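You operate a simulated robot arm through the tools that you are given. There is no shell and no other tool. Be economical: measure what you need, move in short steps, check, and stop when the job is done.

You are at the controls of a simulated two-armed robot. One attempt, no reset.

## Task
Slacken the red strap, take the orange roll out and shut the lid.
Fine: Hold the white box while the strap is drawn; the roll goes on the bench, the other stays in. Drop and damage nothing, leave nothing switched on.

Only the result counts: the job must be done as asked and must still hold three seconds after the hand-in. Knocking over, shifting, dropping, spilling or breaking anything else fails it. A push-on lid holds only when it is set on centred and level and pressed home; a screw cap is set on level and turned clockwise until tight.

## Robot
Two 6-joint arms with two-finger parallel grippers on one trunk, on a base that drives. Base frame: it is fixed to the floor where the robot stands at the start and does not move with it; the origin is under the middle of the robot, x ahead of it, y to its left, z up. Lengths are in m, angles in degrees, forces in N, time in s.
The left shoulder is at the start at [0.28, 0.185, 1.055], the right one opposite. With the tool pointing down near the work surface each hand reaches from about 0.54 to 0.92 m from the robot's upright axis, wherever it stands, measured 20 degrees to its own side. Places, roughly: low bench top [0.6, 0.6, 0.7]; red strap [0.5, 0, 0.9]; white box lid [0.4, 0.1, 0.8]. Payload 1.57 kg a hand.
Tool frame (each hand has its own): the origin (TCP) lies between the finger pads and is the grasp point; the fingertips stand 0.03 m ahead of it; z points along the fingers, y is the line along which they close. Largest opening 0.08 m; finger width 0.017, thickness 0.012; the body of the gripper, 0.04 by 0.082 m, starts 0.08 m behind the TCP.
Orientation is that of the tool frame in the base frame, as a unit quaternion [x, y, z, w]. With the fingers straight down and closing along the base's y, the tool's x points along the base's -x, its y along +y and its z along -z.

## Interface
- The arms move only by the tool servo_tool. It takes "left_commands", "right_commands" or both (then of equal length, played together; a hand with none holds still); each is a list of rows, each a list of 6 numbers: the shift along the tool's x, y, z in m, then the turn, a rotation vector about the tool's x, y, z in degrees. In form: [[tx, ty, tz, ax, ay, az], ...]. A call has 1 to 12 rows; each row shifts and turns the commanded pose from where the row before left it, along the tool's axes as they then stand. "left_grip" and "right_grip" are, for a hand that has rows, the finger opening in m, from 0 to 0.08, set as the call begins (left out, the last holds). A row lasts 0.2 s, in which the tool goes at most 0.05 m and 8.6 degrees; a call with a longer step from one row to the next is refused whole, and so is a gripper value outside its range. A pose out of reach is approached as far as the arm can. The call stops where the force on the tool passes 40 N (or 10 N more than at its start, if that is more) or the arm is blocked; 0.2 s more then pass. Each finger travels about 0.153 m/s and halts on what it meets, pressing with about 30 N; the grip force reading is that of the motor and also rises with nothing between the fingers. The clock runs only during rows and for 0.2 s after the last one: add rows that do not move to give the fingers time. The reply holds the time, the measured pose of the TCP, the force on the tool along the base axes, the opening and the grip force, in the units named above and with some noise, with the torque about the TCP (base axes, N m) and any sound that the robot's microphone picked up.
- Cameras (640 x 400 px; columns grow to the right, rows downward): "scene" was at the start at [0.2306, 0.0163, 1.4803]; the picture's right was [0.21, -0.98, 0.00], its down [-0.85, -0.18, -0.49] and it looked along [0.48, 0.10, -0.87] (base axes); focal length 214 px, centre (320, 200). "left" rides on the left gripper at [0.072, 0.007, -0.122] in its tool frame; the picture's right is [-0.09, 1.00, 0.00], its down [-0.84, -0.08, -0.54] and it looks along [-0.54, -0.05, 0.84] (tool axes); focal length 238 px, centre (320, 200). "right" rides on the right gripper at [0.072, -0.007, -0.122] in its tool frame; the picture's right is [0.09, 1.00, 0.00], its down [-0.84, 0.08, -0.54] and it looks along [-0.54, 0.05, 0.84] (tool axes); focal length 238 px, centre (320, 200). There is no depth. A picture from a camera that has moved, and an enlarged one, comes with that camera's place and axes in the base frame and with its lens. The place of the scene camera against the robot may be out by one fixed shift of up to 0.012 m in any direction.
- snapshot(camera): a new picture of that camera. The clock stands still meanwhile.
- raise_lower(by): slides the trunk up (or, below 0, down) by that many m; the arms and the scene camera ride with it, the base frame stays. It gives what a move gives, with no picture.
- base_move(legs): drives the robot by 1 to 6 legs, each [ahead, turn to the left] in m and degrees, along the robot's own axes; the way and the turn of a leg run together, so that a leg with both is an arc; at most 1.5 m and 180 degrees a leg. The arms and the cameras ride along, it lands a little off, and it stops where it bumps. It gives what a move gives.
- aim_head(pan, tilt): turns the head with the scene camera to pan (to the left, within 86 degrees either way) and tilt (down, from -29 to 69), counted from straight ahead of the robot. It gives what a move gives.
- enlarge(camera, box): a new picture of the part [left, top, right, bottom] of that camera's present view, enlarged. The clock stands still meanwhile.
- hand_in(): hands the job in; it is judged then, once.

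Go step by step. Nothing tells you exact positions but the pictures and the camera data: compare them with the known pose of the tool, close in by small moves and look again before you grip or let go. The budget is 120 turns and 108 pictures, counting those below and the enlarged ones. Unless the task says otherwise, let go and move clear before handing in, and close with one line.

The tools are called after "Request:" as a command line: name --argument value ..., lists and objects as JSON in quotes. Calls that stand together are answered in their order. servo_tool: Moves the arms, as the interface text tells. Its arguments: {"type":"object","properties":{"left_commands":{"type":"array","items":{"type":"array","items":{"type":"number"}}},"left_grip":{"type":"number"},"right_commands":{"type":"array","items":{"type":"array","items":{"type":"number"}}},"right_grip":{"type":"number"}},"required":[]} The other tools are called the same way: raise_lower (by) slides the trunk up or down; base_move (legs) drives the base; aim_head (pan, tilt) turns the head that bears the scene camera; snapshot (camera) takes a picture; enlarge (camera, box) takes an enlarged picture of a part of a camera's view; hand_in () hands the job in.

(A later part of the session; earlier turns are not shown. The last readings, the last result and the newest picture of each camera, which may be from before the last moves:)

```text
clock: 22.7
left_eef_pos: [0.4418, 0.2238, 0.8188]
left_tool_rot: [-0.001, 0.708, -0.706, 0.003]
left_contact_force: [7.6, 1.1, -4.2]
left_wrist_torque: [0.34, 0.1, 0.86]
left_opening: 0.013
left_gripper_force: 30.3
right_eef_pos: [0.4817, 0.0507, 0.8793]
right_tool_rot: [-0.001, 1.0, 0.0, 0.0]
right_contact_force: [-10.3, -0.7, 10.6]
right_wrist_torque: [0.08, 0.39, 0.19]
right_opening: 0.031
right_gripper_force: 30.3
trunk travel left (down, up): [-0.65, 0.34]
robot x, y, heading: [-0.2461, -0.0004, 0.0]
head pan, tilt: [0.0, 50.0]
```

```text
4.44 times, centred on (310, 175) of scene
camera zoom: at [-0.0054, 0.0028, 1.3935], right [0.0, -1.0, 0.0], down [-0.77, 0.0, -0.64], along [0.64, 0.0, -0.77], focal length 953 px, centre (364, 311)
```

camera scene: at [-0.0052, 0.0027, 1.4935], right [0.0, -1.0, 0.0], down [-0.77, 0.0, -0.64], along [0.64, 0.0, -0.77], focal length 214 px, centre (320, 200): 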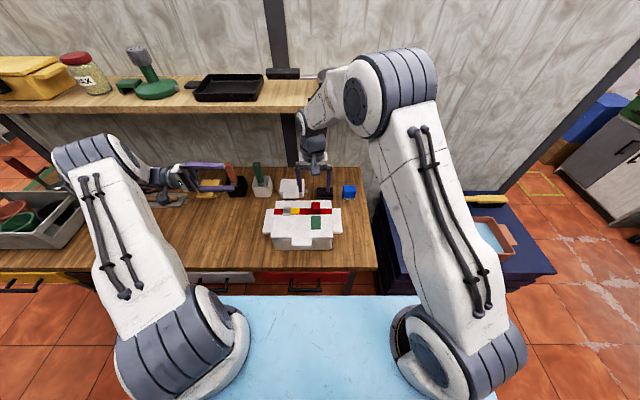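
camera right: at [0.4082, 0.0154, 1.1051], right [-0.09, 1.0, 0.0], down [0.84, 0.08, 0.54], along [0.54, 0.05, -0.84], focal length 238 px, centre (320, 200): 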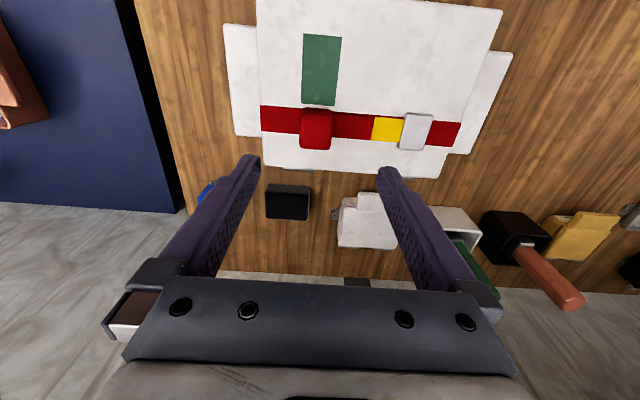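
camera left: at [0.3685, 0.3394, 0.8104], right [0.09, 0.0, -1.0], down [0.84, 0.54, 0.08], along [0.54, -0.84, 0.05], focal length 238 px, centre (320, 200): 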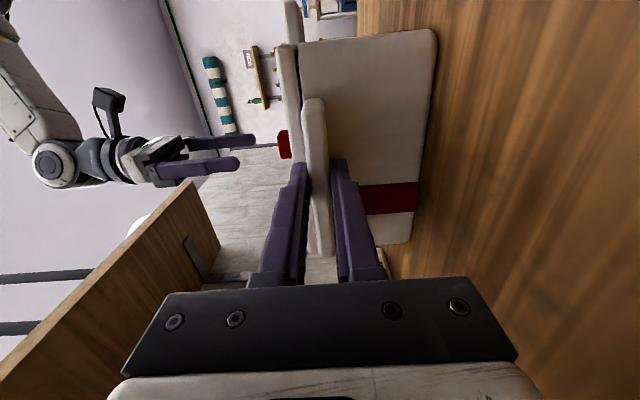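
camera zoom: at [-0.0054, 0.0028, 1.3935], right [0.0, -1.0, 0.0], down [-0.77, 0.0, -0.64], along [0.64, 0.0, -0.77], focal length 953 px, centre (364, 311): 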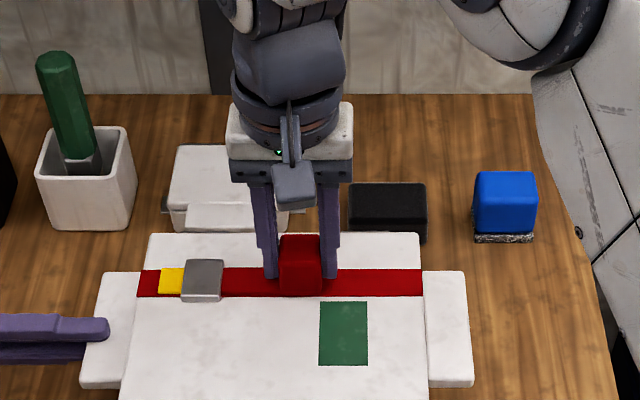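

I overcorrected in x and am pressing down a bit. I'll ease both and continue drawing.

Request:
servo_tool --right_commands '[[0.0025, 0.003, -0.0015, 0, 0, 0], [0, 0.004, 0, 0, 0, 0], [0, 0.004, 0, 0, 0, 0], [0, 0.002, 0, 0, 0, 0]]'

Request:
enlarge --camera "scene" --box '[240, 130, 380, 220]'

```text
clock: 23.7
left_eef_pos: [0.4403, 0.2237, 0.8188]
left_tool_rot: [0.001, -0.707, 0.707, -0.001]
left_contact_force: [3.2, 1.3, 0.5]
left_wrist_torque: [0.03, -0.23, 0.57]
left_opening: 0.0129
left_gripper_force: 29.8
right_eef_pos: [0.4802, 0.061, 0.8815]
right_tool_rot: [-0.001, 1.0, 0.0, -0.001]
right_contact_force: [-2.9, -1.6, -1.2]
right_wrist_torque: [-0.05, 0.28, 0.09]
right_opening: 0.0312
right_gripper_force: 30.4
trunk travel left (down, up): [-0.65, 0.34]
robot x, y, heading: [-0.2494, 0.0014, 0.2]
head pan, tilt: [0.0, 50.0]
```

```text
4.44 times, centred on (310, 175) of scene
camera zoom: at [-0.0048, 0.0028, 1.3933], right [0.0, -1.0, 0.0], down [-0.77, 0.0, -0.64], along [0.64, 0.0, -0.77], focal length 953 px, centre (364, 311)
```

zoom: 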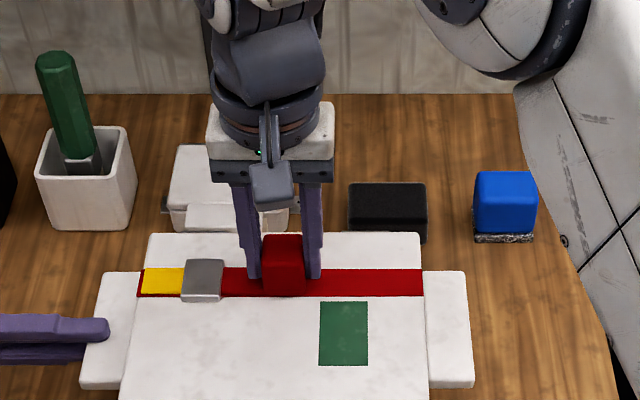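

Request:
servo_tool --right_commands '[[0.001, 0.003, 0, 0, 0, 0], [0, 0.003, 0, 0, 0, 0], [0, 0.002, 0, 0, 0, 0]]'

Request:
enlarge --camera "scene" --box '[240, 130, 380, 220]'

```text
clock: 24.5
left_eef_pos: [0.4412, 0.225, 0.8192]
left_tool_rot: [-0.001, 0.707, -0.707, 0.001]
left_contact_force: [-3.8, 21.3, 0.4]
left_wrist_torque: [-0.15, -0.1, -0.02]
left_opening: 0.0132
left_gripper_force: 29.6
right_eef_pos: [0.4802, 0.0681, 0.8802]
right_tool_rot: [-0.002, 1.0, -0.002, 0.001]
right_contact_force: [3.5, -21.9, 0.8]
right_wrist_torque: [-0.66, -0.15, 0.27]
right_opening: 0.0312
right_gripper_force: 30.0
trunk travel left (down, up): [-0.65, 0.34]
robot x, y, heading: [-0.2479, 0.0004, 0.1]
head pan, tilt: [0.0, 50.0]
```

```text
4.44 times, centred on (310, 175) of scene
camera zoom: at [-0.0049, 0.0027, 1.3934], right [0.0, -1.0, 0.0], down [-0.77, 0.0, -0.64], along [0.64, 0.0, -0.77], focal length 953 px, centre (364, 311)
```

zoom: 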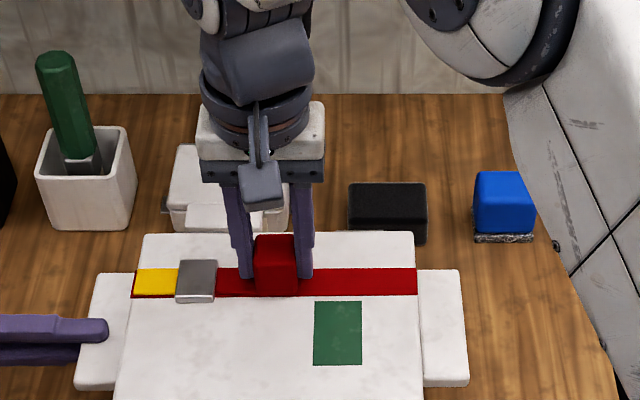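

The strap has reached its end stop after about 46 mm of travel, and the box crept about 4 mm. I'll relieve the force, nudge the box back by moving both hands −y together, then release the knob.

Request:
servo_tool --left_commands '[[0, 0, 0.002, 0, 0, 0], [0, 0, 0.002, 0, 0, 0], [0, 0, 0, 0, 0, 0]]' --right_commands '[[0, -0.004, 0, 0, 0, 0], [0, -0.004, 0, 0, 0, 0], [0, 0, 0, 0, 0, 0]]'

Request:
servo_tool --right_commands '[[0, 0, 0, 0, 0, 0], [0, 0, 0, 0, 0, 0], [0, 0, -0.035, 0, 0, 0], [0, 0, -0.04, 0, 0, 0]]' --right_grip 0.05

Request:
enlarge --camera "scene" --box '[240, 130, 380, 220]'

```text
clock: 25.3
left_eef_pos: [0.4403, 0.2189, 0.8188]
left_tool_rot: [0.0, -0.707, 0.707, -0.001]
left_contact_force: [-4.0, 9.8, 0.6]
left_wrist_torque: [0.0, -0.16, -0.5]
left_opening: 0.0129
left_gripper_force: 29.5
right_eef_pos: [0.4798, 0.0625, 0.8817]
right_tool_rot: [-0.002, 1.0, 0.001, 0.001]
right_contact_force: [4.6, -9.8, -0.5]
right_wrist_torque: [-0.34, -0.19, 0.21]
right_opening: 0.031
right_gripper_force: 30.0
trunk travel left (down, up): [-0.65, 0.34]
robot x, y, heading: [-0.2499, -0.001, 0.2]
head pan, tilt: [0.0, 50.0]
```

```text
clock: 26.3
left_eef_pos: [0.4403, 0.2204, 0.819]
left_tool_rot: [-0.001, -0.707, 0.708, -0.001]
left_contact_force: [-0.7, 0.5, 0.1]
left_wrist_torque: [0.19, -0.09, -0.21]
left_opening: 0.0131
left_gripper_force: 29.6
right_eef_pos: [0.4791, 0.0628, 0.9573]
right_tool_rot: [-0.001, 1.0, 0.0, 0.001]
right_contact_force: [0.0, -0.8, 0.0]
right_wrist_torque: [0.0, 0.03, -0.01]
right_opening: 0.0501
right_gripper_force: 0.1
trunk travel left (down, up): [-0.65, 0.34]
robot x, y, heading: [-0.244, -0.0014, -0.1]
head pan, tilt: [0.0, 50.0]
```

```text
4.44 times, centred on (310, 175) of scene
camera zoom: at [-0.0047, 0.0028, 1.3933], right [0.0, -1.0, 0.0], down [-0.77, 0.0, -0.64], along [0.64, 0.0, -0.77], focal length 953 px, centre (364, 311)
```

zoom: 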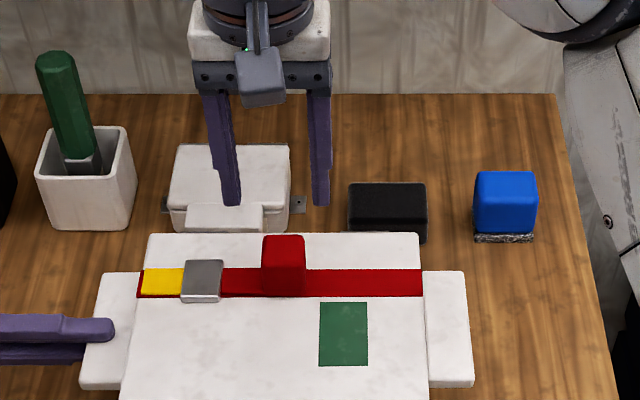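

The strap is slack (the knob drew about 44 mm and stays put) and the box is back in its original place. Next is the lid. I'll pitch the closed right hand forward to hook under the front tab, starting in free space.

Request:
servo_tool --right_commands '[[0.02, 0, 0, 0, -7.5, 0], [0.0198, 0, -0.0026, 0, -7.5, 0], [0.0193, 0, -0.0052, 0, -7.5, 0], [0.0185, 0, -0.0077, 0, -7.5, 0], [0.0173, 0, -0.01, 0, -7.5, 0], [0.0159, 0, -0.0122, 0, -7.5, 0], [0.0141, 0, -0.0141, 0, -7.5, 0], [0.0122, 0, -0.0159, 0, -7.5, 0]]' --right_grip 0.0

Request:
snapshot --camera "right"

Request:
snapshot --camera "scene"

```text
clock: 28.1
left_eef_pos: [0.4399, 0.2202, 0.8184]
left_tool_rot: [-0.001, 0.708, -0.707, 0.0]
left_contact_force: [0.4, 0.5, 0.9]
left_wrist_torque: [0.24, -0.05, 0.03]
left_opening: 0.013
left_gripper_force: 29.1
right_eef_pos: [0.3174, 0.0619, 0.9561]
right_tool_rot: [-0.001, 0.865, 0.0, 0.502]
right_contact_force: [0.8, 0.4, 0.0]
right_wrist_torque: [0.0, 0.02, 0.0]
right_opening: 0.0
right_gripper_force: 21.3
trunk travel left (down, up): [-0.65, 0.34]
robot x, y, heading: [-0.2465, 0.0003, -0.4]
head pan, tilt: [0.0, 50.0]
```

```text
70 pictures are left
camera right: at [0.1766, 0.0549, 0.9547], right [-0.05, 1.0, -0.08], down [-0.05, 0.08, 1.0], along [1.0, 0.05, 0.05], focal length 238 px, centre (320, 200)
```

right: 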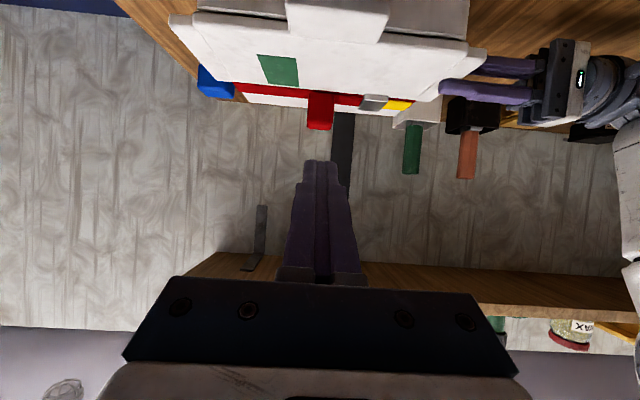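

```text
69 pictures are left
camera scene: at [-0.0048, 0.0026, 1.3934], right [0.0, -1.0, 0.0], down [-0.77, 0.0, -0.64], along [0.64, 0.0, -0.77], focal length 214 px, centre (320, 200)
```

scene: 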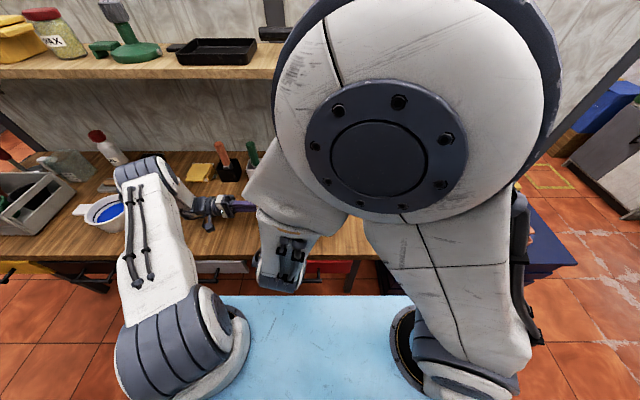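

Reached. Now I'll back off slightly and lower the hooked fingertip in front of the tab to below its level.

Request:
servo_tool --right_commands '[[0.0125, 0.002, -0.02165, 0, 0, 0], [0.0303, 0, 0.0175, 0, 0, 0], [0.0303, 0, 0.0175, 0, 0, 0], [0.0303, 0, 0.0175, 0, 0, 0], [0.0303, 0, 0.0175, 0, 0, 0], [0, 0, 0, 0, 0, 0]]'

Request:
snapshot --camera "right"

Request:
snapshot --camera "left"

```text
clock: 29.5
left_eef_pos: [0.4409, 0.2198, 0.8185]
left_tool_rot: [-0.001, 0.707, -0.707, 0.001]
left_contact_force: [0.4, 0.2, 0.1]
left_wrist_torque: [0.26, 0.0, -0.14]
left_opening: 0.0129
left_gripper_force: 29.4
right_eef_pos: [0.3109, 0.1174, 0.8852]
right_tool_rot: [0.008, 0.865, 0.003, 0.502]
right_contact_force: [-0.1, 0.0, -0.7]
right_wrist_torque: [0.02, 0.05, 0.03]
right_opening: 0.0
right_gripper_force: 21.2
right hand out of reach, approached as far as the arm can: row 2, 3, 4, 5
trunk travel left (down, up): [-0.65, 0.34]
robot x, y, heading: [-0.2496, -0.001, 0.1]
head pan, tilt: [0.0, 50.0]
```

```text
68 pictures are left
camera right: at [0.1689, 0.1133, 0.8831], right [-0.03, 1.0, -0.07], down [-0.05, 0.07, 1.0], along [1.0, 0.04, 0.05], focal length 238 px, centre (320, 200)
```

right: 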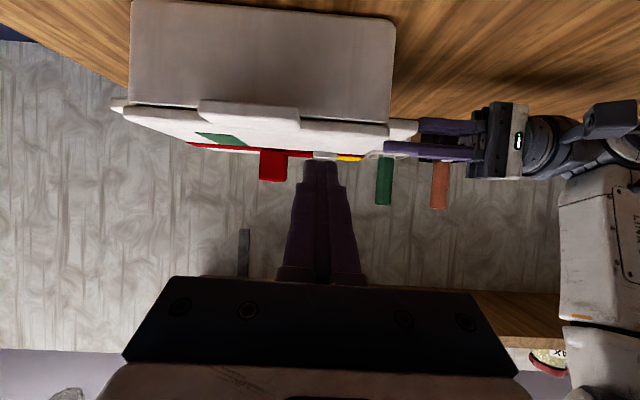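

```text
67 pictures are left
camera left: at [0.3684, 0.3418, 0.8117], right [0.09, 0.0, -1.0], down [0.84, 0.54, 0.08], along [0.54, -0.84, 0.05], focal length 238 px, centre (320, 200)
```

left: 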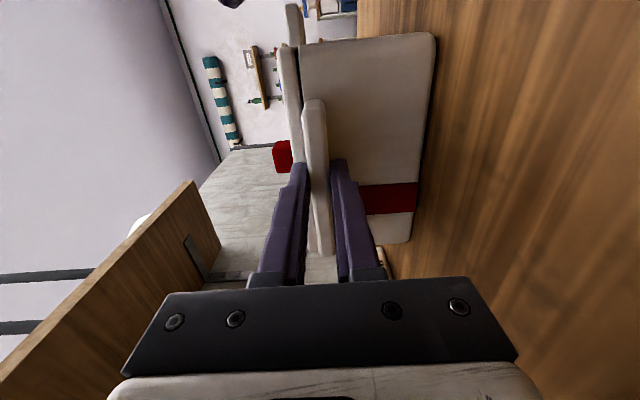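

The right hand is folded too tightly at this distance. The box only had to be held during the strap draw, so I'll release the wing, lift both hands clear and back the base up 0.12 m.

Request:
servo_tool --left_commands '[[0, 0, 0, 0, 0, 0], [0, 0, 0, 0, 0, 0], [0, 0, -0.02, 0, 0, 0], [0, 0, -0.03, 0, 0, 0], [0, -0.03, 0, 0, 0, 0], [0, -0.04, 0, 0, 0, 0]]' --left_grip 0.045 --right_commands '[[-0.03, 0, -0.0175, 0, 0, 0], [-0.03, 0, -0.0175, 0, 0, 0], [-0.03, 0, -0.0175, 0, 0, 0], [-0.03, 0, -0.0175, 0, 0, 0], [0, 0, 0, 0, 0, 0], [0, 0, 0, 0, 0, 0]]'

Request:
base_move --legs '[[-0.12, 0]]'

Request:
snapshot --camera "scene"

```text
clock: 30.9
left_eef_pos: [0.4393, 0.2703, 0.89]
left_tool_rot: [0.0, 0.708, -0.707, 0.001]
left_contact_force: [-0.5, 0.2, -1.3]
left_wrist_torque: [-0.04, 0.04, -0.03]
left_opening: 0.0452
left_gripper_force: 0.0
right_eef_pos: [0.3086, 0.1183, 1.0146]
right_tool_rot: [-0.002, 0.866, 0.002, 0.5]
right_contact_force: [0.2, 1.0, 0.7]
right_wrist_torque: [-0.01, 0.04, -0.01]
right_opening: 0.0
right_gripper_force: 21.4
trunk travel left (down, up): [-0.65, 0.34]
robot x, y, heading: [-0.2516, -0.0003, 0.2]
head pan, tilt: [0.0, 50.0]
```

```text
clock: 32.1
left_eef_pos: [0.3165, 0.2727, 0.8906]
left_tool_rot: [-0.002, 0.708, -0.706, 0.002]
left_contact_force: [-0.9, 0.0, -0.1]
left_wrist_torque: [0.01, 0.0, 0.01]
left_opening: 0.0451
left_gripper_force: 0.0
right_eef_pos: [0.1846, 0.1191, 1.014]
right_tool_rot: [-0.003, 0.866, 0.002, 0.5]
right_contact_force: [-0.6, 0.2, -0.5]
right_wrist_torque: [0.0, 0.0, 0.0]
right_opening: 0.0
right_gripper_force: 20.8
trunk travel left (down, up): [-0.65, 0.34]
robot x, y, heading: [-0.3682, -0.0021, 0.6]
head pan, tilt: [0.0, 50.0]
```

```text
66 pictures are left
camera scene: at [-0.1268, 0.0031, 1.3933], right [0.01, -1.0, 0.0], down [-0.77, 0.0, -0.64], along [0.64, 0.0, -0.77], focal length 214 px, centre (320, 200)
```

scene: 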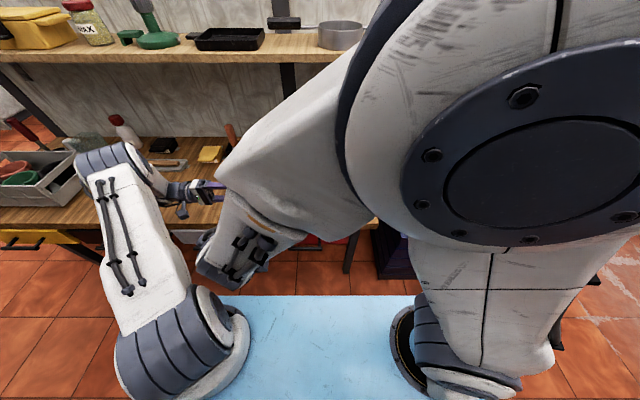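

Now I'll bring the right hand to just in front of the tab and down below its level.

Request:
servo_tool --right_commands '[[0.0018, -0.0177, 0.0395, 0, 0, 0], [0.0018, -0.0177, 0.0395, 0, 0, 0], [0.0018, -0.0177, 0.0395, 0, 0, 0], [0.0292, 0, 0.0169, 0, 0, 0], [0.0292, 0, 0.0169, 0, 0, 0], [0.0292, 0, 0.0169, 0, 0, 0], [0.0292, 0, 0.0169, 0, 0, 0], [0, 0, 0, 0, 0, 0]]'

Request:
snapshot --camera "right"

Request:
snapshot --camera "scene"

```text
clock: 33.9
left_eef_pos: [0.3166, 0.2717, 0.889]
left_tool_rot: [0.003, -0.707, 0.708, -0.002]
left_contact_force: [-0.7, -0.3, -0.3]
left_wrist_torque: [0.01, 0.0, 0.01]
left_opening: 0.0451
left_gripper_force: 0.0
right_eef_pos: [0.3045, 0.0971, 0.843]
right_tool_rot: [-0.003, 0.867, -0.002, 0.499]
right_contact_force: [-0.5, -0.2, -0.3]
right_wrist_torque: [-0.02, 0.0, 0.03]
right_opening: 0.0
right_gripper_force: 21.6
right hand out of reach, approached as far as the arm can: row 5, 6, 7
trunk travel left (down, up): [-0.65, 0.34]
robot x, y, heading: [-0.3717, 0.0008, 0.5]
head pan, tilt: [0.0, 50.0]
```

```text
65 pictures are left
camera right: at [0.163, 0.0905, 0.8419], right [-0.05, 0.99, -0.09], down [-0.05, 0.09, 1.0], along [1.0, 0.05, 0.04], focal length 238 px, centre (320, 200)
```

right: 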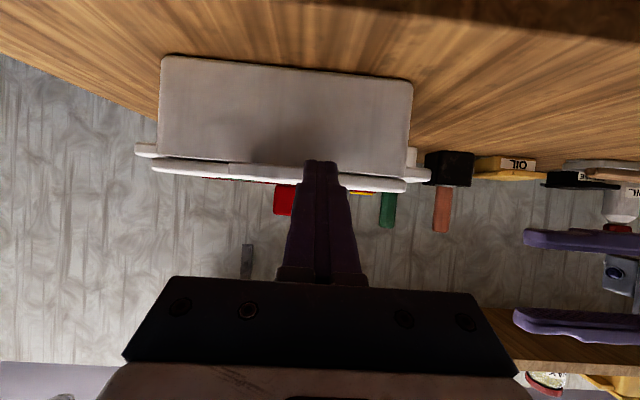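

```text
64 pictures are left
camera scene: at [-0.127, 0.0031, 1.3934], right [0.01, -1.0, 0.0], down [-0.77, 0.0, -0.64], along [0.64, 0.0, -0.77], focal length 214 px, centre (320, 200)
```

scene: 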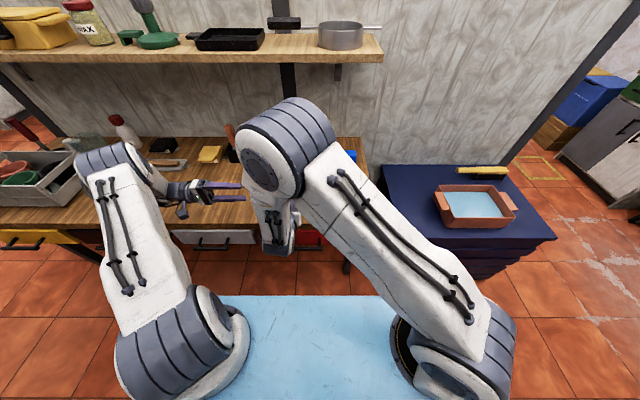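

It's still limited, at z 0.843. Lowering the trunk should flatten the forearm, so I'll raise both hands 0.12 m and then lower the trunk 0.12 m.

Request:
servo_tool --left_commands '[[0, -0.04, 0, 0, 0, 0], [0, -0.04, 0, 0, 0, 0], [0, -0.04, 0, 0, 0, 0]]' --right_commands '[[-0.027, -0.01, -0.0375, 0, 0, 0], [-0.0347, -0.01, -0.02, 0, 0, 0], [-0.0347, -0.01, -0.02, 0, 0, 0]]'

Request:
raise_lower --by -0.12

Request:
snapshot --camera "right"

```text
clock: 34.7
left_eef_pos: [0.3186, 0.2728, 1.0119]
left_tool_rot: [-0.002, 0.707, -0.707, 0.002]
left_contact_force: [-0.1, 0.2, 0.2]
left_wrist_torque: [-0.01, 0.01, 0.0]
left_opening: 0.0451
left_gripper_force: 0.1
right_eef_pos: [0.2834, 0.0672, 0.9651]
right_tool_rot: [-0.003, 0.866, 0.0, 0.5]
right_contact_force: [-0.2, 0.5, -0.2]
right_wrist_torque: [0.01, 0.02, -0.02]
right_opening: 0.0
right_gripper_force: 21.3
trunk travel left (down, up): [-0.65, 0.34]
robot x, y, heading: [-0.3682, -0.0003, 0.3]
head pan, tilt: [0.0, 50.0]
```

```text
clock: 36.2
left_eef_pos: [0.3183, 0.2717, 0.893]
left_tool_rot: [0.002, -0.707, 0.707, -0.003]
left_contact_force: [0.5, -0.4, 0.0]
left_wrist_torque: [0.03, -0.01, 0.01]
left_opening: 0.0447
left_gripper_force: 0.0
right_eef_pos: [0.2844, 0.0669, 0.845]
right_tool_rot: [-0.002, 0.866, 0.001, 0.5]
right_contact_force: [-0.5, 0.2, 0.7]
right_wrist_torque: [0.02, 0.03, 0.01]
right_opening: 0.0003
right_gripper_force: 20.8
trunk travel left (down, up): [-0.53, 0.46]
robot x, y, heading: [-0.3699, 0.001, 0.6]
head pan, tilt: [0.0, 50.0]
```

```text
63 pictures are left
camera right: at [0.1421, 0.0607, 0.8441], right [-0.05, 1.0, -0.08], down [-0.05, 0.08, 1.0], along [1.0, 0.06, 0.05], focal length 238 px, centre (320, 200)
```

right: 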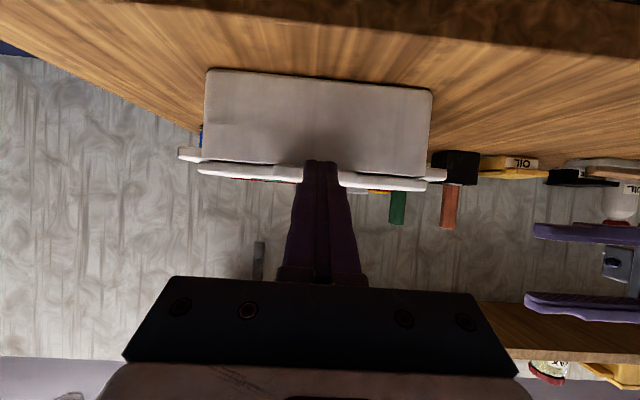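

The fingertip is at tab height and just clear of it. I'll go down 30 mm, then forward 32 mm under the tab.

Request:
servo_tool --right_commands '[[0.013, 0, 0.0075, 0, 0, 0], [0.013, 0, 0.0075, 0, 0, 0], [0, 0, 0, 0, 0, 0], [-0.008, 0, 0.0139, 0, 0, 0], [-0.008, 0, 0.0139, 0, 0, 0], [0, 0, 0, 0, 0, 0]]'

Request:
snapshot --camera "right"

Request:
snapshot --camera "left"

```text
clock: 37.6
left_eef_pos: [0.3175, 0.2738, 0.8912]
left_tool_rot: [0.002, -0.707, 0.708, -0.002]
left_contact_force: [0.0, -0.5, -0.6]
left_wrist_torque: [-0.01, -0.04, -0.03]
left_opening: 0.045
left_gripper_force: 0.0
right_eef_pos: [0.3164, 0.0672, 0.8158]
right_tool_rot: [-0.002, 0.866, 0.001, 0.5]
right_contact_force: [0.4, 0.7, -0.9]
right_wrist_torque: [0.0, 0.01, 0.02]
right_opening: 0.0
right_gripper_force: 21.4
trunk travel left (down, up): [-0.53, 0.46]
robot x, y, heading: [-0.3688, -0.0021, 0.4]
head pan, tilt: [0.0, 50.0]
```

```text
62 pictures are left
camera right: at [0.1747, 0.061, 0.8147], right [-0.05, 1.0, -0.08], down [-0.05, 0.08, 1.0], along [1.0, 0.06, 0.05], focal length 238 px, centre (320, 200)
```

right: 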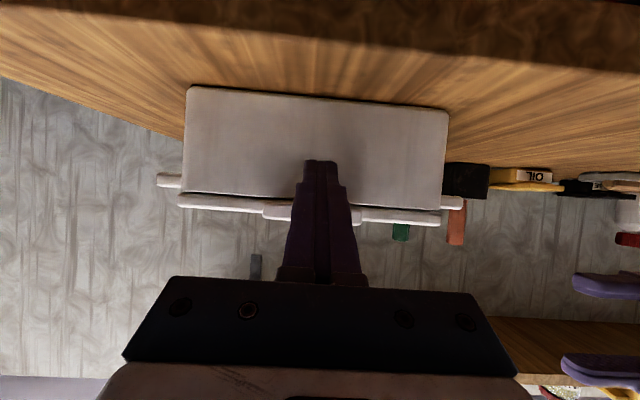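

```text
61 pictures are left
camera left: at [0.2461, 0.3932, 0.8842], right [0.09, 0.0, -1.0], down [0.83, 0.55, 0.08], along [0.54, -0.84, 0.05], focal length 238 px, centre (320, 200)
```

left: 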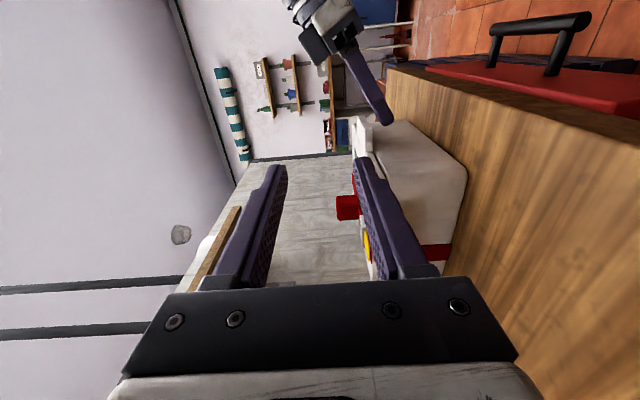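

Request:
enlarge --camera "left" --box '[290, 40, 470, 200]'

```text
2.50 times, centred on (380, 120) of left
camera zoom: at [0.2461, 0.3932, 0.8842], right [0.09, 0.0, -1.0], down [0.83, 0.55, 0.08], along [0.54, -0.84, 0.05], focal length 596 px, centre (170, 400)
```

zoom: 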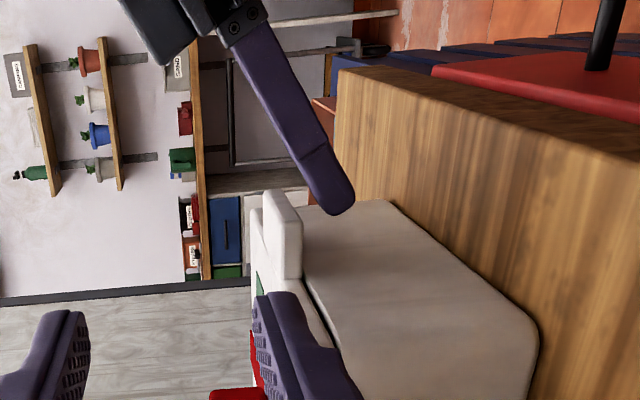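

The fingertip is below the tab but only a few mm past its edge. I'll go 8 mm further forward, then lift 15 mm.

Request:
servo_tool --right_commands '[[-0.004, 0, 0.0069, 0, 0, 0], [-0.0043, 0, -0.0025, 0, 0, 0], [-0.0043, 0, -0.0025, 0, 0, 0], [-0.0043, 0, -0.0025, 0, 0, 0], [0, 0, 0, 0, 0, 0]]'

Request:
enlarge --camera "left" --box '[290, 40, 470, 200]'

Request:
snapshot --camera "right"

```text
clock: 38.8
left_eef_pos: [0.3191, 0.2727, 0.8904]
left_tool_rot: [0.003, -0.707, 0.707, -0.002]
left_contact_force: [-0.1, 0.4, -0.5]
left_wrist_torque: [0.0, -0.01, 0.01]
left_opening: 0.045
left_gripper_force: 0.2
right_eef_pos: [0.324, 0.0673, 0.83]
right_tool_rot: [-0.002, 0.865, 0.001, 0.501]
right_contact_force: [-0.7, -0.5, -0.1]
right_wrist_torque: [0.03, -0.01, -0.03]
right_opening: 0.0002
right_gripper_force: 20.8
trunk travel left (down, up): [-0.53, 0.46]
robot x, y, heading: [-0.3673, -0.0027, 0.3]
head pan, tilt: [0.0, 50.0]
```

```text
2.50 times, centred on (380, 120) of left
camera zoom: at [0.2461, 0.3931, 0.8842], right [0.09, 0.0, -1.0], down [0.83, 0.55, 0.08], along [0.54, -0.84, 0.05], focal length 596 px, centre (170, 400)
```

zoom: 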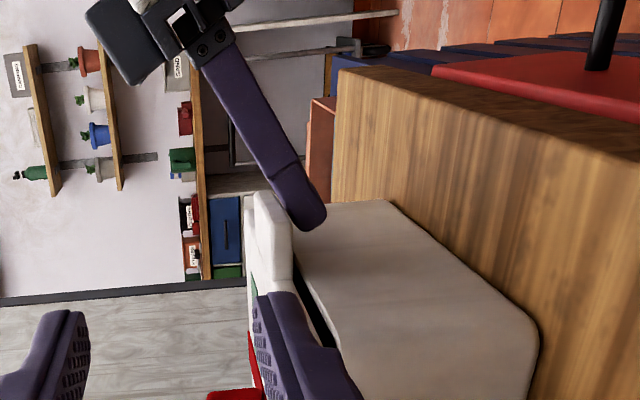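

```text
58 pictures are left
camera right: at [0.182, 0.0606, 0.8292], right [-0.05, 1.0, -0.08], down [-0.05, 0.08, 1.0], along [1.0, 0.06, 0.05], focal length 238 px, centre (320, 200)
```

right: 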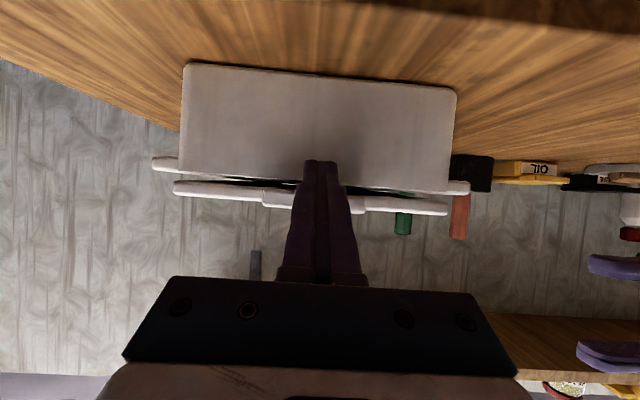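

The lid is opening with almost no force. I'll lift it along the hinge arc to about 30° and check.

Request:
servo_tool --right_commands '[[-0.012, 0, -0.0063, 0, 0, 0], [-0.012, 0, -0.0063, 0, 0, 0], [-0.0166, 0, -0.0044, 0, 0, 0], [-0.0166, 0, -0.0044, 0, 0, 0], [-0.0165, 0, -0.0015, 0, 0, 0], [-0.0165, 0, -0.0015, 0, 0, 0]]'

Request:
snapshot --camera "left"

Request:
snapshot --camera "right"

```text
clock: 40.2
left_eef_pos: [0.318, 0.2729, 0.8911]
left_tool_rot: [0.002, -0.707, 0.707, -0.001]
left_contact_force: [0.0, 0.0, -0.6]
left_wrist_torque: [0.02, -0.02, 0.02]
left_opening: 0.0451
left_gripper_force: 0.1
right_eef_pos: [0.348, 0.0686, 0.9209]
right_tool_rot: [-0.002, 0.866, 0.001, 0.5]
right_contact_force: [-0.5, -0.3, -0.3]
right_wrist_torque: [0.03, 0.01, -0.02]
right_opening: 0.0
right_gripper_force: 20.7
trunk travel left (down, up): [-0.53, 0.46]
robot x, y, heading: [-0.3677, -0.0062, 0.4]
head pan, tilt: [0.0, 50.0]
```

```text
57 pictures are left
camera left: at [0.2461, 0.3932, 0.8842], right [0.09, 0.0, -1.0], down [0.83, 0.55, 0.08], along [0.54, -0.84, 0.05], focal length 238 px, centre (320, 200)
```

left: 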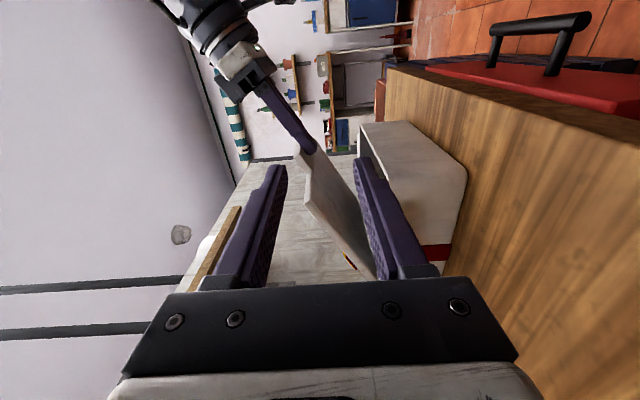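

```text
56 pictures are left
camera right: at [0.2061, 0.0617, 0.9192], right [-0.05, 1.0, -0.08], down [-0.05, 0.08, 1.0], along [1.0, 0.06, 0.05], focal length 238 px, centre (320, 200)
```

right: 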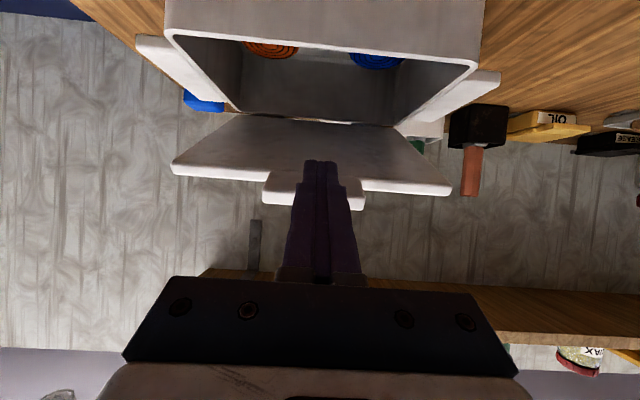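

The lid follows nicely. I can see an orange roll on the −y side and a blue one on the +y side. I'll continue the arc to about 75°.

Request:
servo_tool --right_commands '[[-0.023, 0, 0.00285, 0, 0, 0], [-0.023, 0, 0.00285, 0, 0, 0], [-0.0207, 0, 0.0088, 0, 0, 0], [-0.0207, 0, 0.0088, 0, 0, 0], [-0.0183, 0, 0.014, 0, 0, 0], [-0.0183, 0, 0.014, 0, 0, 0]]'

Request:
snapshot --camera "left"

Request:
snapshot --camera "scene"

```text
clock: 41.6
left_eef_pos: [0.3179, 0.272, 0.8912]
left_tool_rot: [0.002, -0.707, 0.707, -0.002]
left_contact_force: [0.2, 0.4, -0.7]
left_wrist_torque: [-0.01, 0.03, 0.03]
left_opening: 0.0449
left_gripper_force: 0.1
right_eef_pos: [0.4554, 0.0671, 1.0025]
right_tool_rot: [-0.004, 0.866, 0.002, 0.5]
right_contact_force: [0.2, 0.0, -0.6]
right_wrist_torque: [-0.01, 0.02, 0.02]
right_opening: 0.0
right_gripper_force: 21.7
trunk travel left (down, up): [-0.53, 0.46]
robot x, y, heading: [-0.369, 0.0037, 0.4]
head pan, tilt: [0.0, 50.0]
```

```text
55 pictures are left
camera left: at [0.246, 0.3931, 0.8843], right [0.09, 0.0, -1.0], down [0.83, 0.55, 0.08], along [0.54, -0.84, 0.05], focal length 238 px, centre (320, 200)
```

left: 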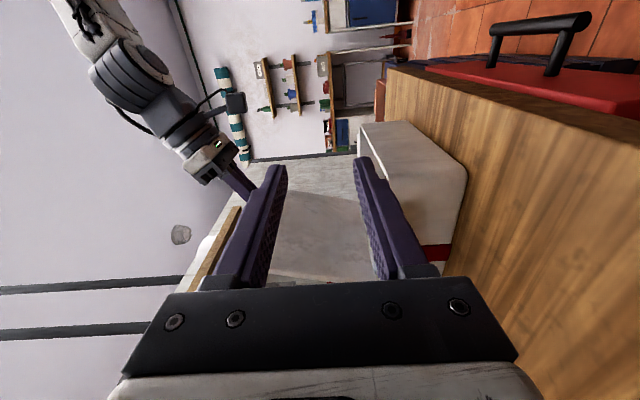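

```text
54 pictures are left
camera scene: at [-0.1272, 0.003, 1.2734], right [0.01, -1.0, 0.0], down [-0.77, 0.0, -0.64], along [0.64, 0.0, -0.77], focal length 214 px, centre (320, 200)
```

scene: 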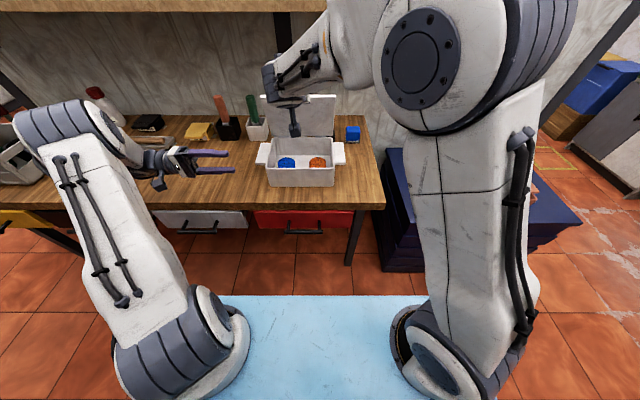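

The lid is at about 75° and both rolls are in view. I'll push it past upright.

Request:
servo_tool --right_commands '[[-0.014, 0, 0.0182, 0, 0, 0], [-0.014, 0, 0.0182, 0, 0, 0], [-0.0062, 0, 0.0137, 0, 0, 0], [-0.0062, 0, 0.0137, 0, 0, 0], [0, 0, 0, 0, 0, 0]]'

Request:
enlarge --camera "scene" --box '[240, 80, 380, 200]'

```text
clock: 42.8
left_eef_pos: [0.3187, 0.2719, 0.8916]
left_tool_rot: [0.002, -0.707, 0.707, -0.002]
left_contact_force: [0.2, -0.7, -0.4]
left_wrist_torque: [-0.01, -0.03, -0.02]
left_opening: 0.0451
left_gripper_force: 0.0
right_eef_pos: [0.5302, 0.0686, 1.0044]
right_tool_rot: [-0.002, 0.866, 0.001, 0.5]
right_contact_force: [0.4, -1.6, 0.0]
right_wrist_torque: [0.0, 0.01, -0.02]
right_opening: 0.0
right_gripper_force: 21.2
trunk travel left (down, up): [-0.53, 0.46]
robot x, y, heading: [-0.3725, -0.0004, 0.2]
head pan, tilt: [0.0, 50.0]
```

```text
3.33 times, centred on (310, 140) of scene
camera zoom: at [-0.1271, 0.003, 1.2734], right [0.01, -1.0, 0.0], down [-0.77, 0.0, -0.64], along [0.64, 0.0, -0.77], focal length 715 px, centre (353, 400)
```

zoom: 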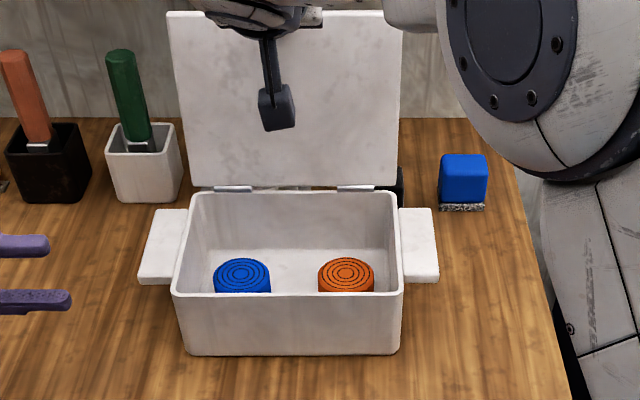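

The lid appears to rest near or past upright. I'll back the finger off 25 mm and see whether it stays.

Request:
servo_tool --right_commands '[[0.00625, 0, -0.0108, 0, 0, 0], [0.00625, 0, -0.0108, 0, 0, 0], [0, 0, 0, 0, 0, 0], [0, 0, 0, 0, 0, 0]]'

Request:
enlarge --camera "scene" --box '[240, 80, 380, 200]'

Request:
enlarge --camera "right" --box '[140, 0, 500, 225]'

```text
clock: 43.8
left_eef_pos: [0.3187, 0.2727, 0.8905]
left_tool_rot: [0.002, -0.707, 0.707, -0.002]
left_contact_force: [-0.1, -0.6, -0.5]
left_wrist_torque: [0.01, 0.01, 0.01]
left_opening: 0.045
left_gripper_force: 0.1
right_eef_pos: [0.506, 0.0688, 1.0051]
right_tool_rot: [-0.003, 0.866, 0.002, 0.5]
right_contact_force: [-0.8, -0.4, -0.6]
right_wrist_torque: [-0.01, 0.02, -0.01]
right_opening: 0.0001
right_gripper_force: 21.5
trunk travel left (down, up): [-0.53, 0.46]
robot x, y, heading: [-0.3707, 0.0008, 0.4]
head pan, tilt: [0.0, 50.0]
```

```text
3.33 times, centred on (310, 140) of scene
camera zoom: at [-0.127, 0.003, 1.2734], right [0.01, -1.0, 0.0], down [-0.77, 0.0, -0.64], along [0.64, 0.0, -0.77], focal length 715 px, centre (353, 400)
```

zoom: 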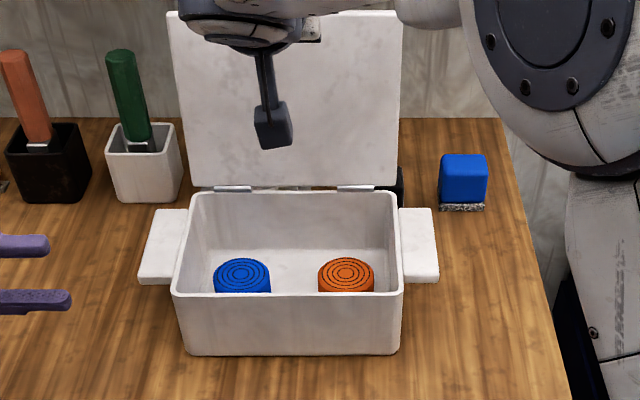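

```text
1.78 times, centred on (320, 112) of right
camera zoom: at [0.3639, 0.0625, 1.004], right [-0.05, 1.0, -0.08], down [-0.05, 0.08, 1.0], along [1.0, 0.06, 0.05], focal length 424 px, centre (320, 356)
```

zoom: 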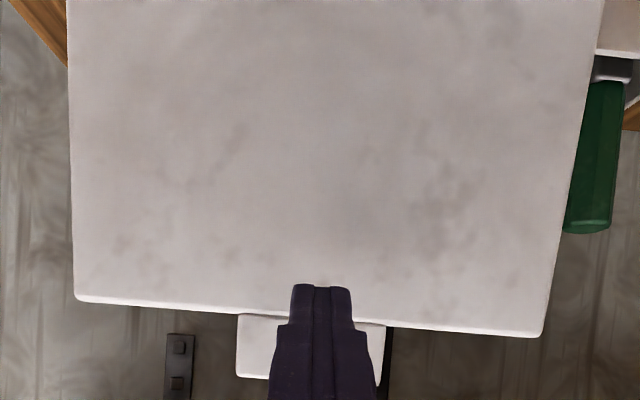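

The lid stays open by itself. I'll pull the hand back, return it to vertical, and move it above the orange roll.

Request:
servo_tool --right_commands '[[0.0225, -0.02, -0.037, 0, 0, 0], [0.0225, -0.02, -0.037, 0, 0, 0], [0, 0, 0, 0, 7.5, 0], [0, 0, 0, 0, 7.5, 0], [0, 0, 0, 0, 7.5, 0], [0, 0, 0, 0, 7.5, 0], [0, 0, 0, 0, 7.5, 0], [0, 0, 0, 0, 7.5, 0], [0, 0, 0, 0, 7.5, 0], [0, 0, 0, 0, 7.5, 0]]' --right_grip 0.08

Request:
snapshot --camera "right"

Request:
snapshot --camera "scene"

```text
clock: 46.0
left_eef_pos: [0.3185, 0.2715, 0.8926]
left_tool_rot: [-0.001, 0.707, -0.707, 0.002]
left_contact_force: [-1.0, 0.8, 0.4]
left_wrist_torque: [0.09, 0.0, 0.07]
left_opening: 0.045
left_gripper_force: 0.0
right_eef_pos: [0.4182, 0.0265, 1.0052]
right_tool_rot: [-0.003, 1.0, 0.0, -0.001]
right_contact_force: [-0.8, -0.3, 1.6]
right_wrist_torque: [0.05, -0.12, 0.06]
right_opening: 0.0801
right_gripper_force: 0.1
trunk travel left (down, up): [-0.53, 0.46]
robot x, y, heading: [-0.3685, -0.0011, 0.4]
head pan, tilt: [0.0, 50.0]
```

```text
50 pictures are left
camera right: at [0.3449, 0.0214, 1.1267], right [-0.1, 1.0, 0.0], down [0.84, 0.08, 0.54], along [0.54, 0.05, -0.84], focal length 238 px, centre (320, 200)
```

right: 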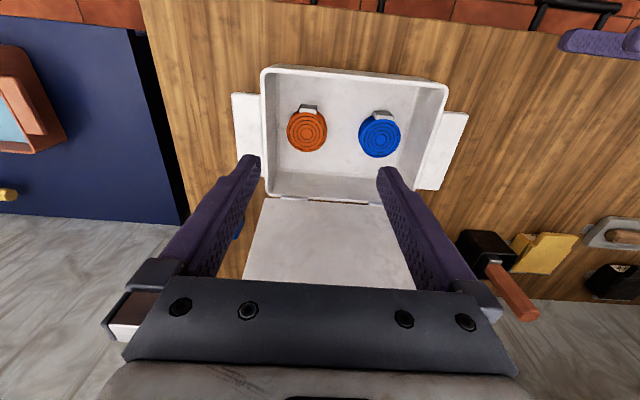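

```text
49 pictures are left
camera scene: at [-0.1283, 0.0028, 1.2737], right [0.01, -1.0, 0.0], down [-0.77, 0.0, -0.64], along [0.64, 0.0, -0.77], focal length 214 px, centre (320, 200)
```

scene: 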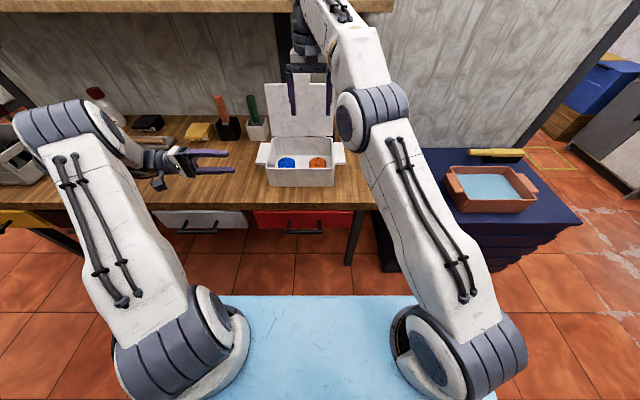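

Request:
enlarge --camera "right" --box '[220, 50, 480, 220]'

Request:
enlarge --camera "scene" --box '[250, 120, 350, 190]'

```text
2.35 times, centred on (350, 135) of right
camera zoom: at [0.3449, 0.0214, 1.1267], right [-0.1, 1.0, 0.0], down [0.84, 0.08, 0.54], along [0.54, 0.05, -0.84], focal length 561 px, centre (249, 353)
```

zoom: 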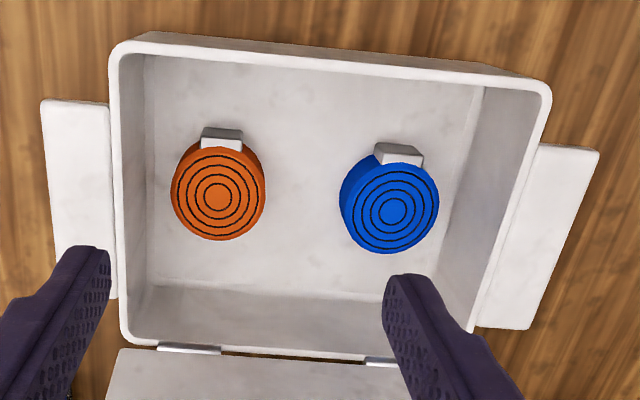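

```text
5.71 times, centred on (300, 155) of scene
camera zoom: at [-0.1283, 0.0028, 1.2737], right [0.01, -1.0, 0.0], down [-0.77, 0.0, -0.64], along [0.64, 0.0, -0.77], focal length 1226 px, centre (434, 457)
```

zoom: 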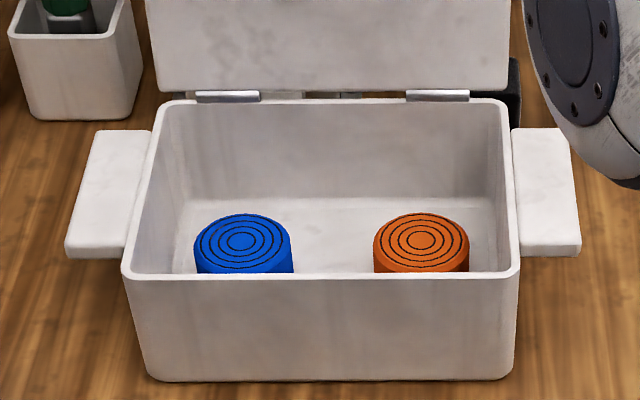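

The orange roll's top centre is near (0.451, 0.012, 0.785), diameter about 0.058, with a white tape end on its −x side. I'll close on a 45° diagonal to avoid the tape end and the wall, so first I'll move above it with yaw.

Request:
servo_tool --right_commands '[[-0.033, -0.0145, 0.03, 0, 0, 0], [0, 0, 0.0125, 0, 0, -7.5], [0, 0, 0.0125, 0, 0, -7.5], [0, 0, 0.0125, 0, 0, -7.5], [0, 0, 0.0125, 0, 0, -7.5], [0, 0, 0.0125, 0, 0, -7.5], [0, 0, 0.0125, 0, 0, -7.5], [0, 0, 0, 0, 0, 0]]' --right_grip 0.078

Request:
snapshot --camera "right"

Request:
enlarge --camera "scene" --box '[240, 90, 380, 190]'

```text
clock: 47.8
left_eef_pos: [0.319, 0.2714, 0.8916]
left_tool_rot: [0.002, -0.707, 0.707, -0.002]
left_contact_force: [-0.5, -0.5, 0.3]
left_wrist_torque: [0.04, 0.0, -0.01]
left_opening: 0.0449
left_gripper_force: 0.0
right_eef_pos: [0.436, 0.0156, 0.9007]
right_tool_rot: [-0.387, 0.922, -0.001, 0.0]
right_contact_force: [0.4, 0.8, 0.5]
right_wrist_torque: [0.02, 0.01, 0.0]
right_opening: 0.078
right_gripper_force: 0.1
right hand out of reach, approached as far as the arm can: row 1
trunk travel left (down, up): [-0.53, 0.46]
robot x, y, heading: [-0.3665, 0.0007, 0.3]
head pan, tilt: [0.0, 50.0]
```

```text
46 pictures are left
camera right: at [0.3892, -0.0396, 1.024], right [-0.77, 0.63, 0.0], down [0.53, 0.65, 0.54], along [0.34, 0.42, -0.84], focal length 238 px, centre (320, 200)
```

right: 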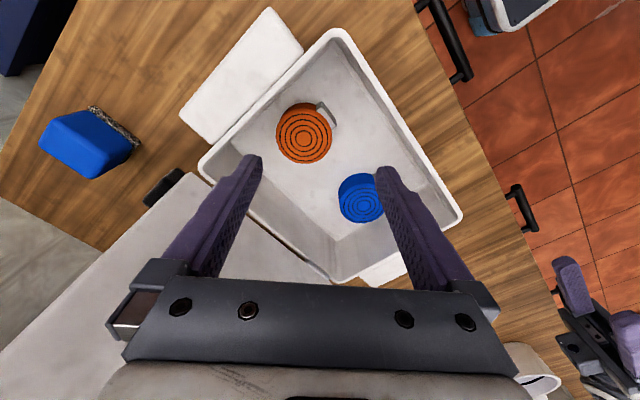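

```text
4.00 times, centred on (310, 140) of scene
camera zoom: at [-0.127, 0.003, 1.2734], right [0.01, -1.0, 0.0], down [-0.77, 0.0, -0.64], along [0.64, 0.0, -0.77], focal length 858 px, centre (360, 440)
```

zoom: 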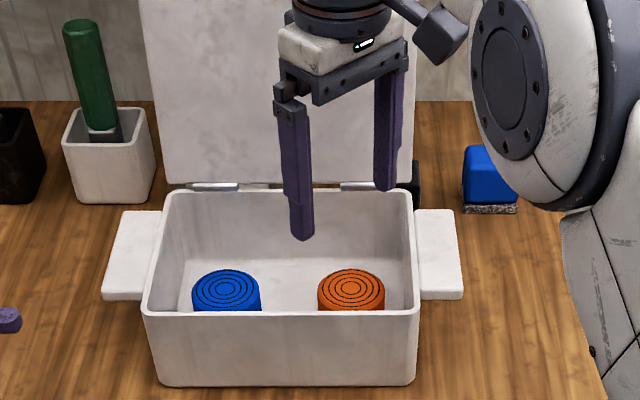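

The hand is about 15 mm short of the roll. I'll correct sideways and go down until the fingertips are just above the roll.

Request:
servo_tool --right_commands '[[-0.0059, -0.0139, 0.01, 0, 0, 0], [0, 0, 0.03, 0, 0, 0], [0, 0, 0.025, 0, 0, 0], [0, 0, 0, 0, 0, 0]]'

Request:
snapshot --camera "right"

Request:
enlarge --camera "scene" --box '[240, 90, 380, 190]'

```text
clock: 48.8
left_eef_pos: [0.3183, 0.2724, 0.8914]
left_tool_rot: [-0.002, 0.707, -0.707, 0.001]
left_contact_force: [0.5, -0.2, 0.0]
left_wrist_torque: [-0.03, 0.01, 0.01]
left_opening: 0.0451
left_gripper_force: 0.0
right_eef_pos: [0.4503, 0.0104, 0.8353]
right_tool_rot: [-0.385, 0.923, 0.001, -0.001]
right_contact_force: [-0.3, -0.1, 0.0]
right_wrist_torque: [0.0, 0.01, 0.03]
right_opening: 0.078
right_gripper_force: 0.1
trunk travel left (down, up): [-0.53, 0.46]
robot x, y, heading: [-0.3675, -0.005, 0.3]
head pan, tilt: [0.0, 50.0]
```

```text
44 pictures are left
camera right: at [0.4033, -0.0452, 0.9585], right [-0.77, 0.63, 0.0], down [0.53, 0.65, 0.54], along [0.34, 0.42, -0.84], focal length 238 px, centre (320, 200)
```

right: 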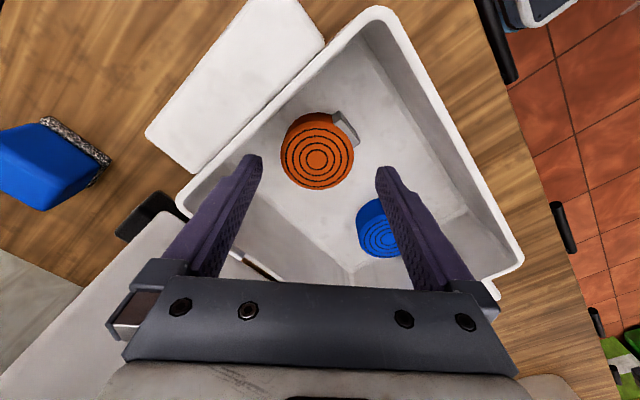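

```text
4.00 times, centred on (310, 140) of scene
camera zoom: at [-0.127, 0.003, 1.2734], right [0.01, -1.0, 0.0], down [-0.77, 0.0, -0.64], along [0.64, 0.0, -0.77], focal length 858 px, centre (360, 440)
```

zoom: 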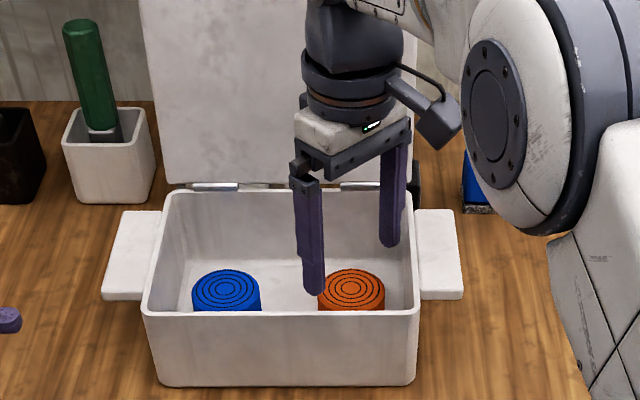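

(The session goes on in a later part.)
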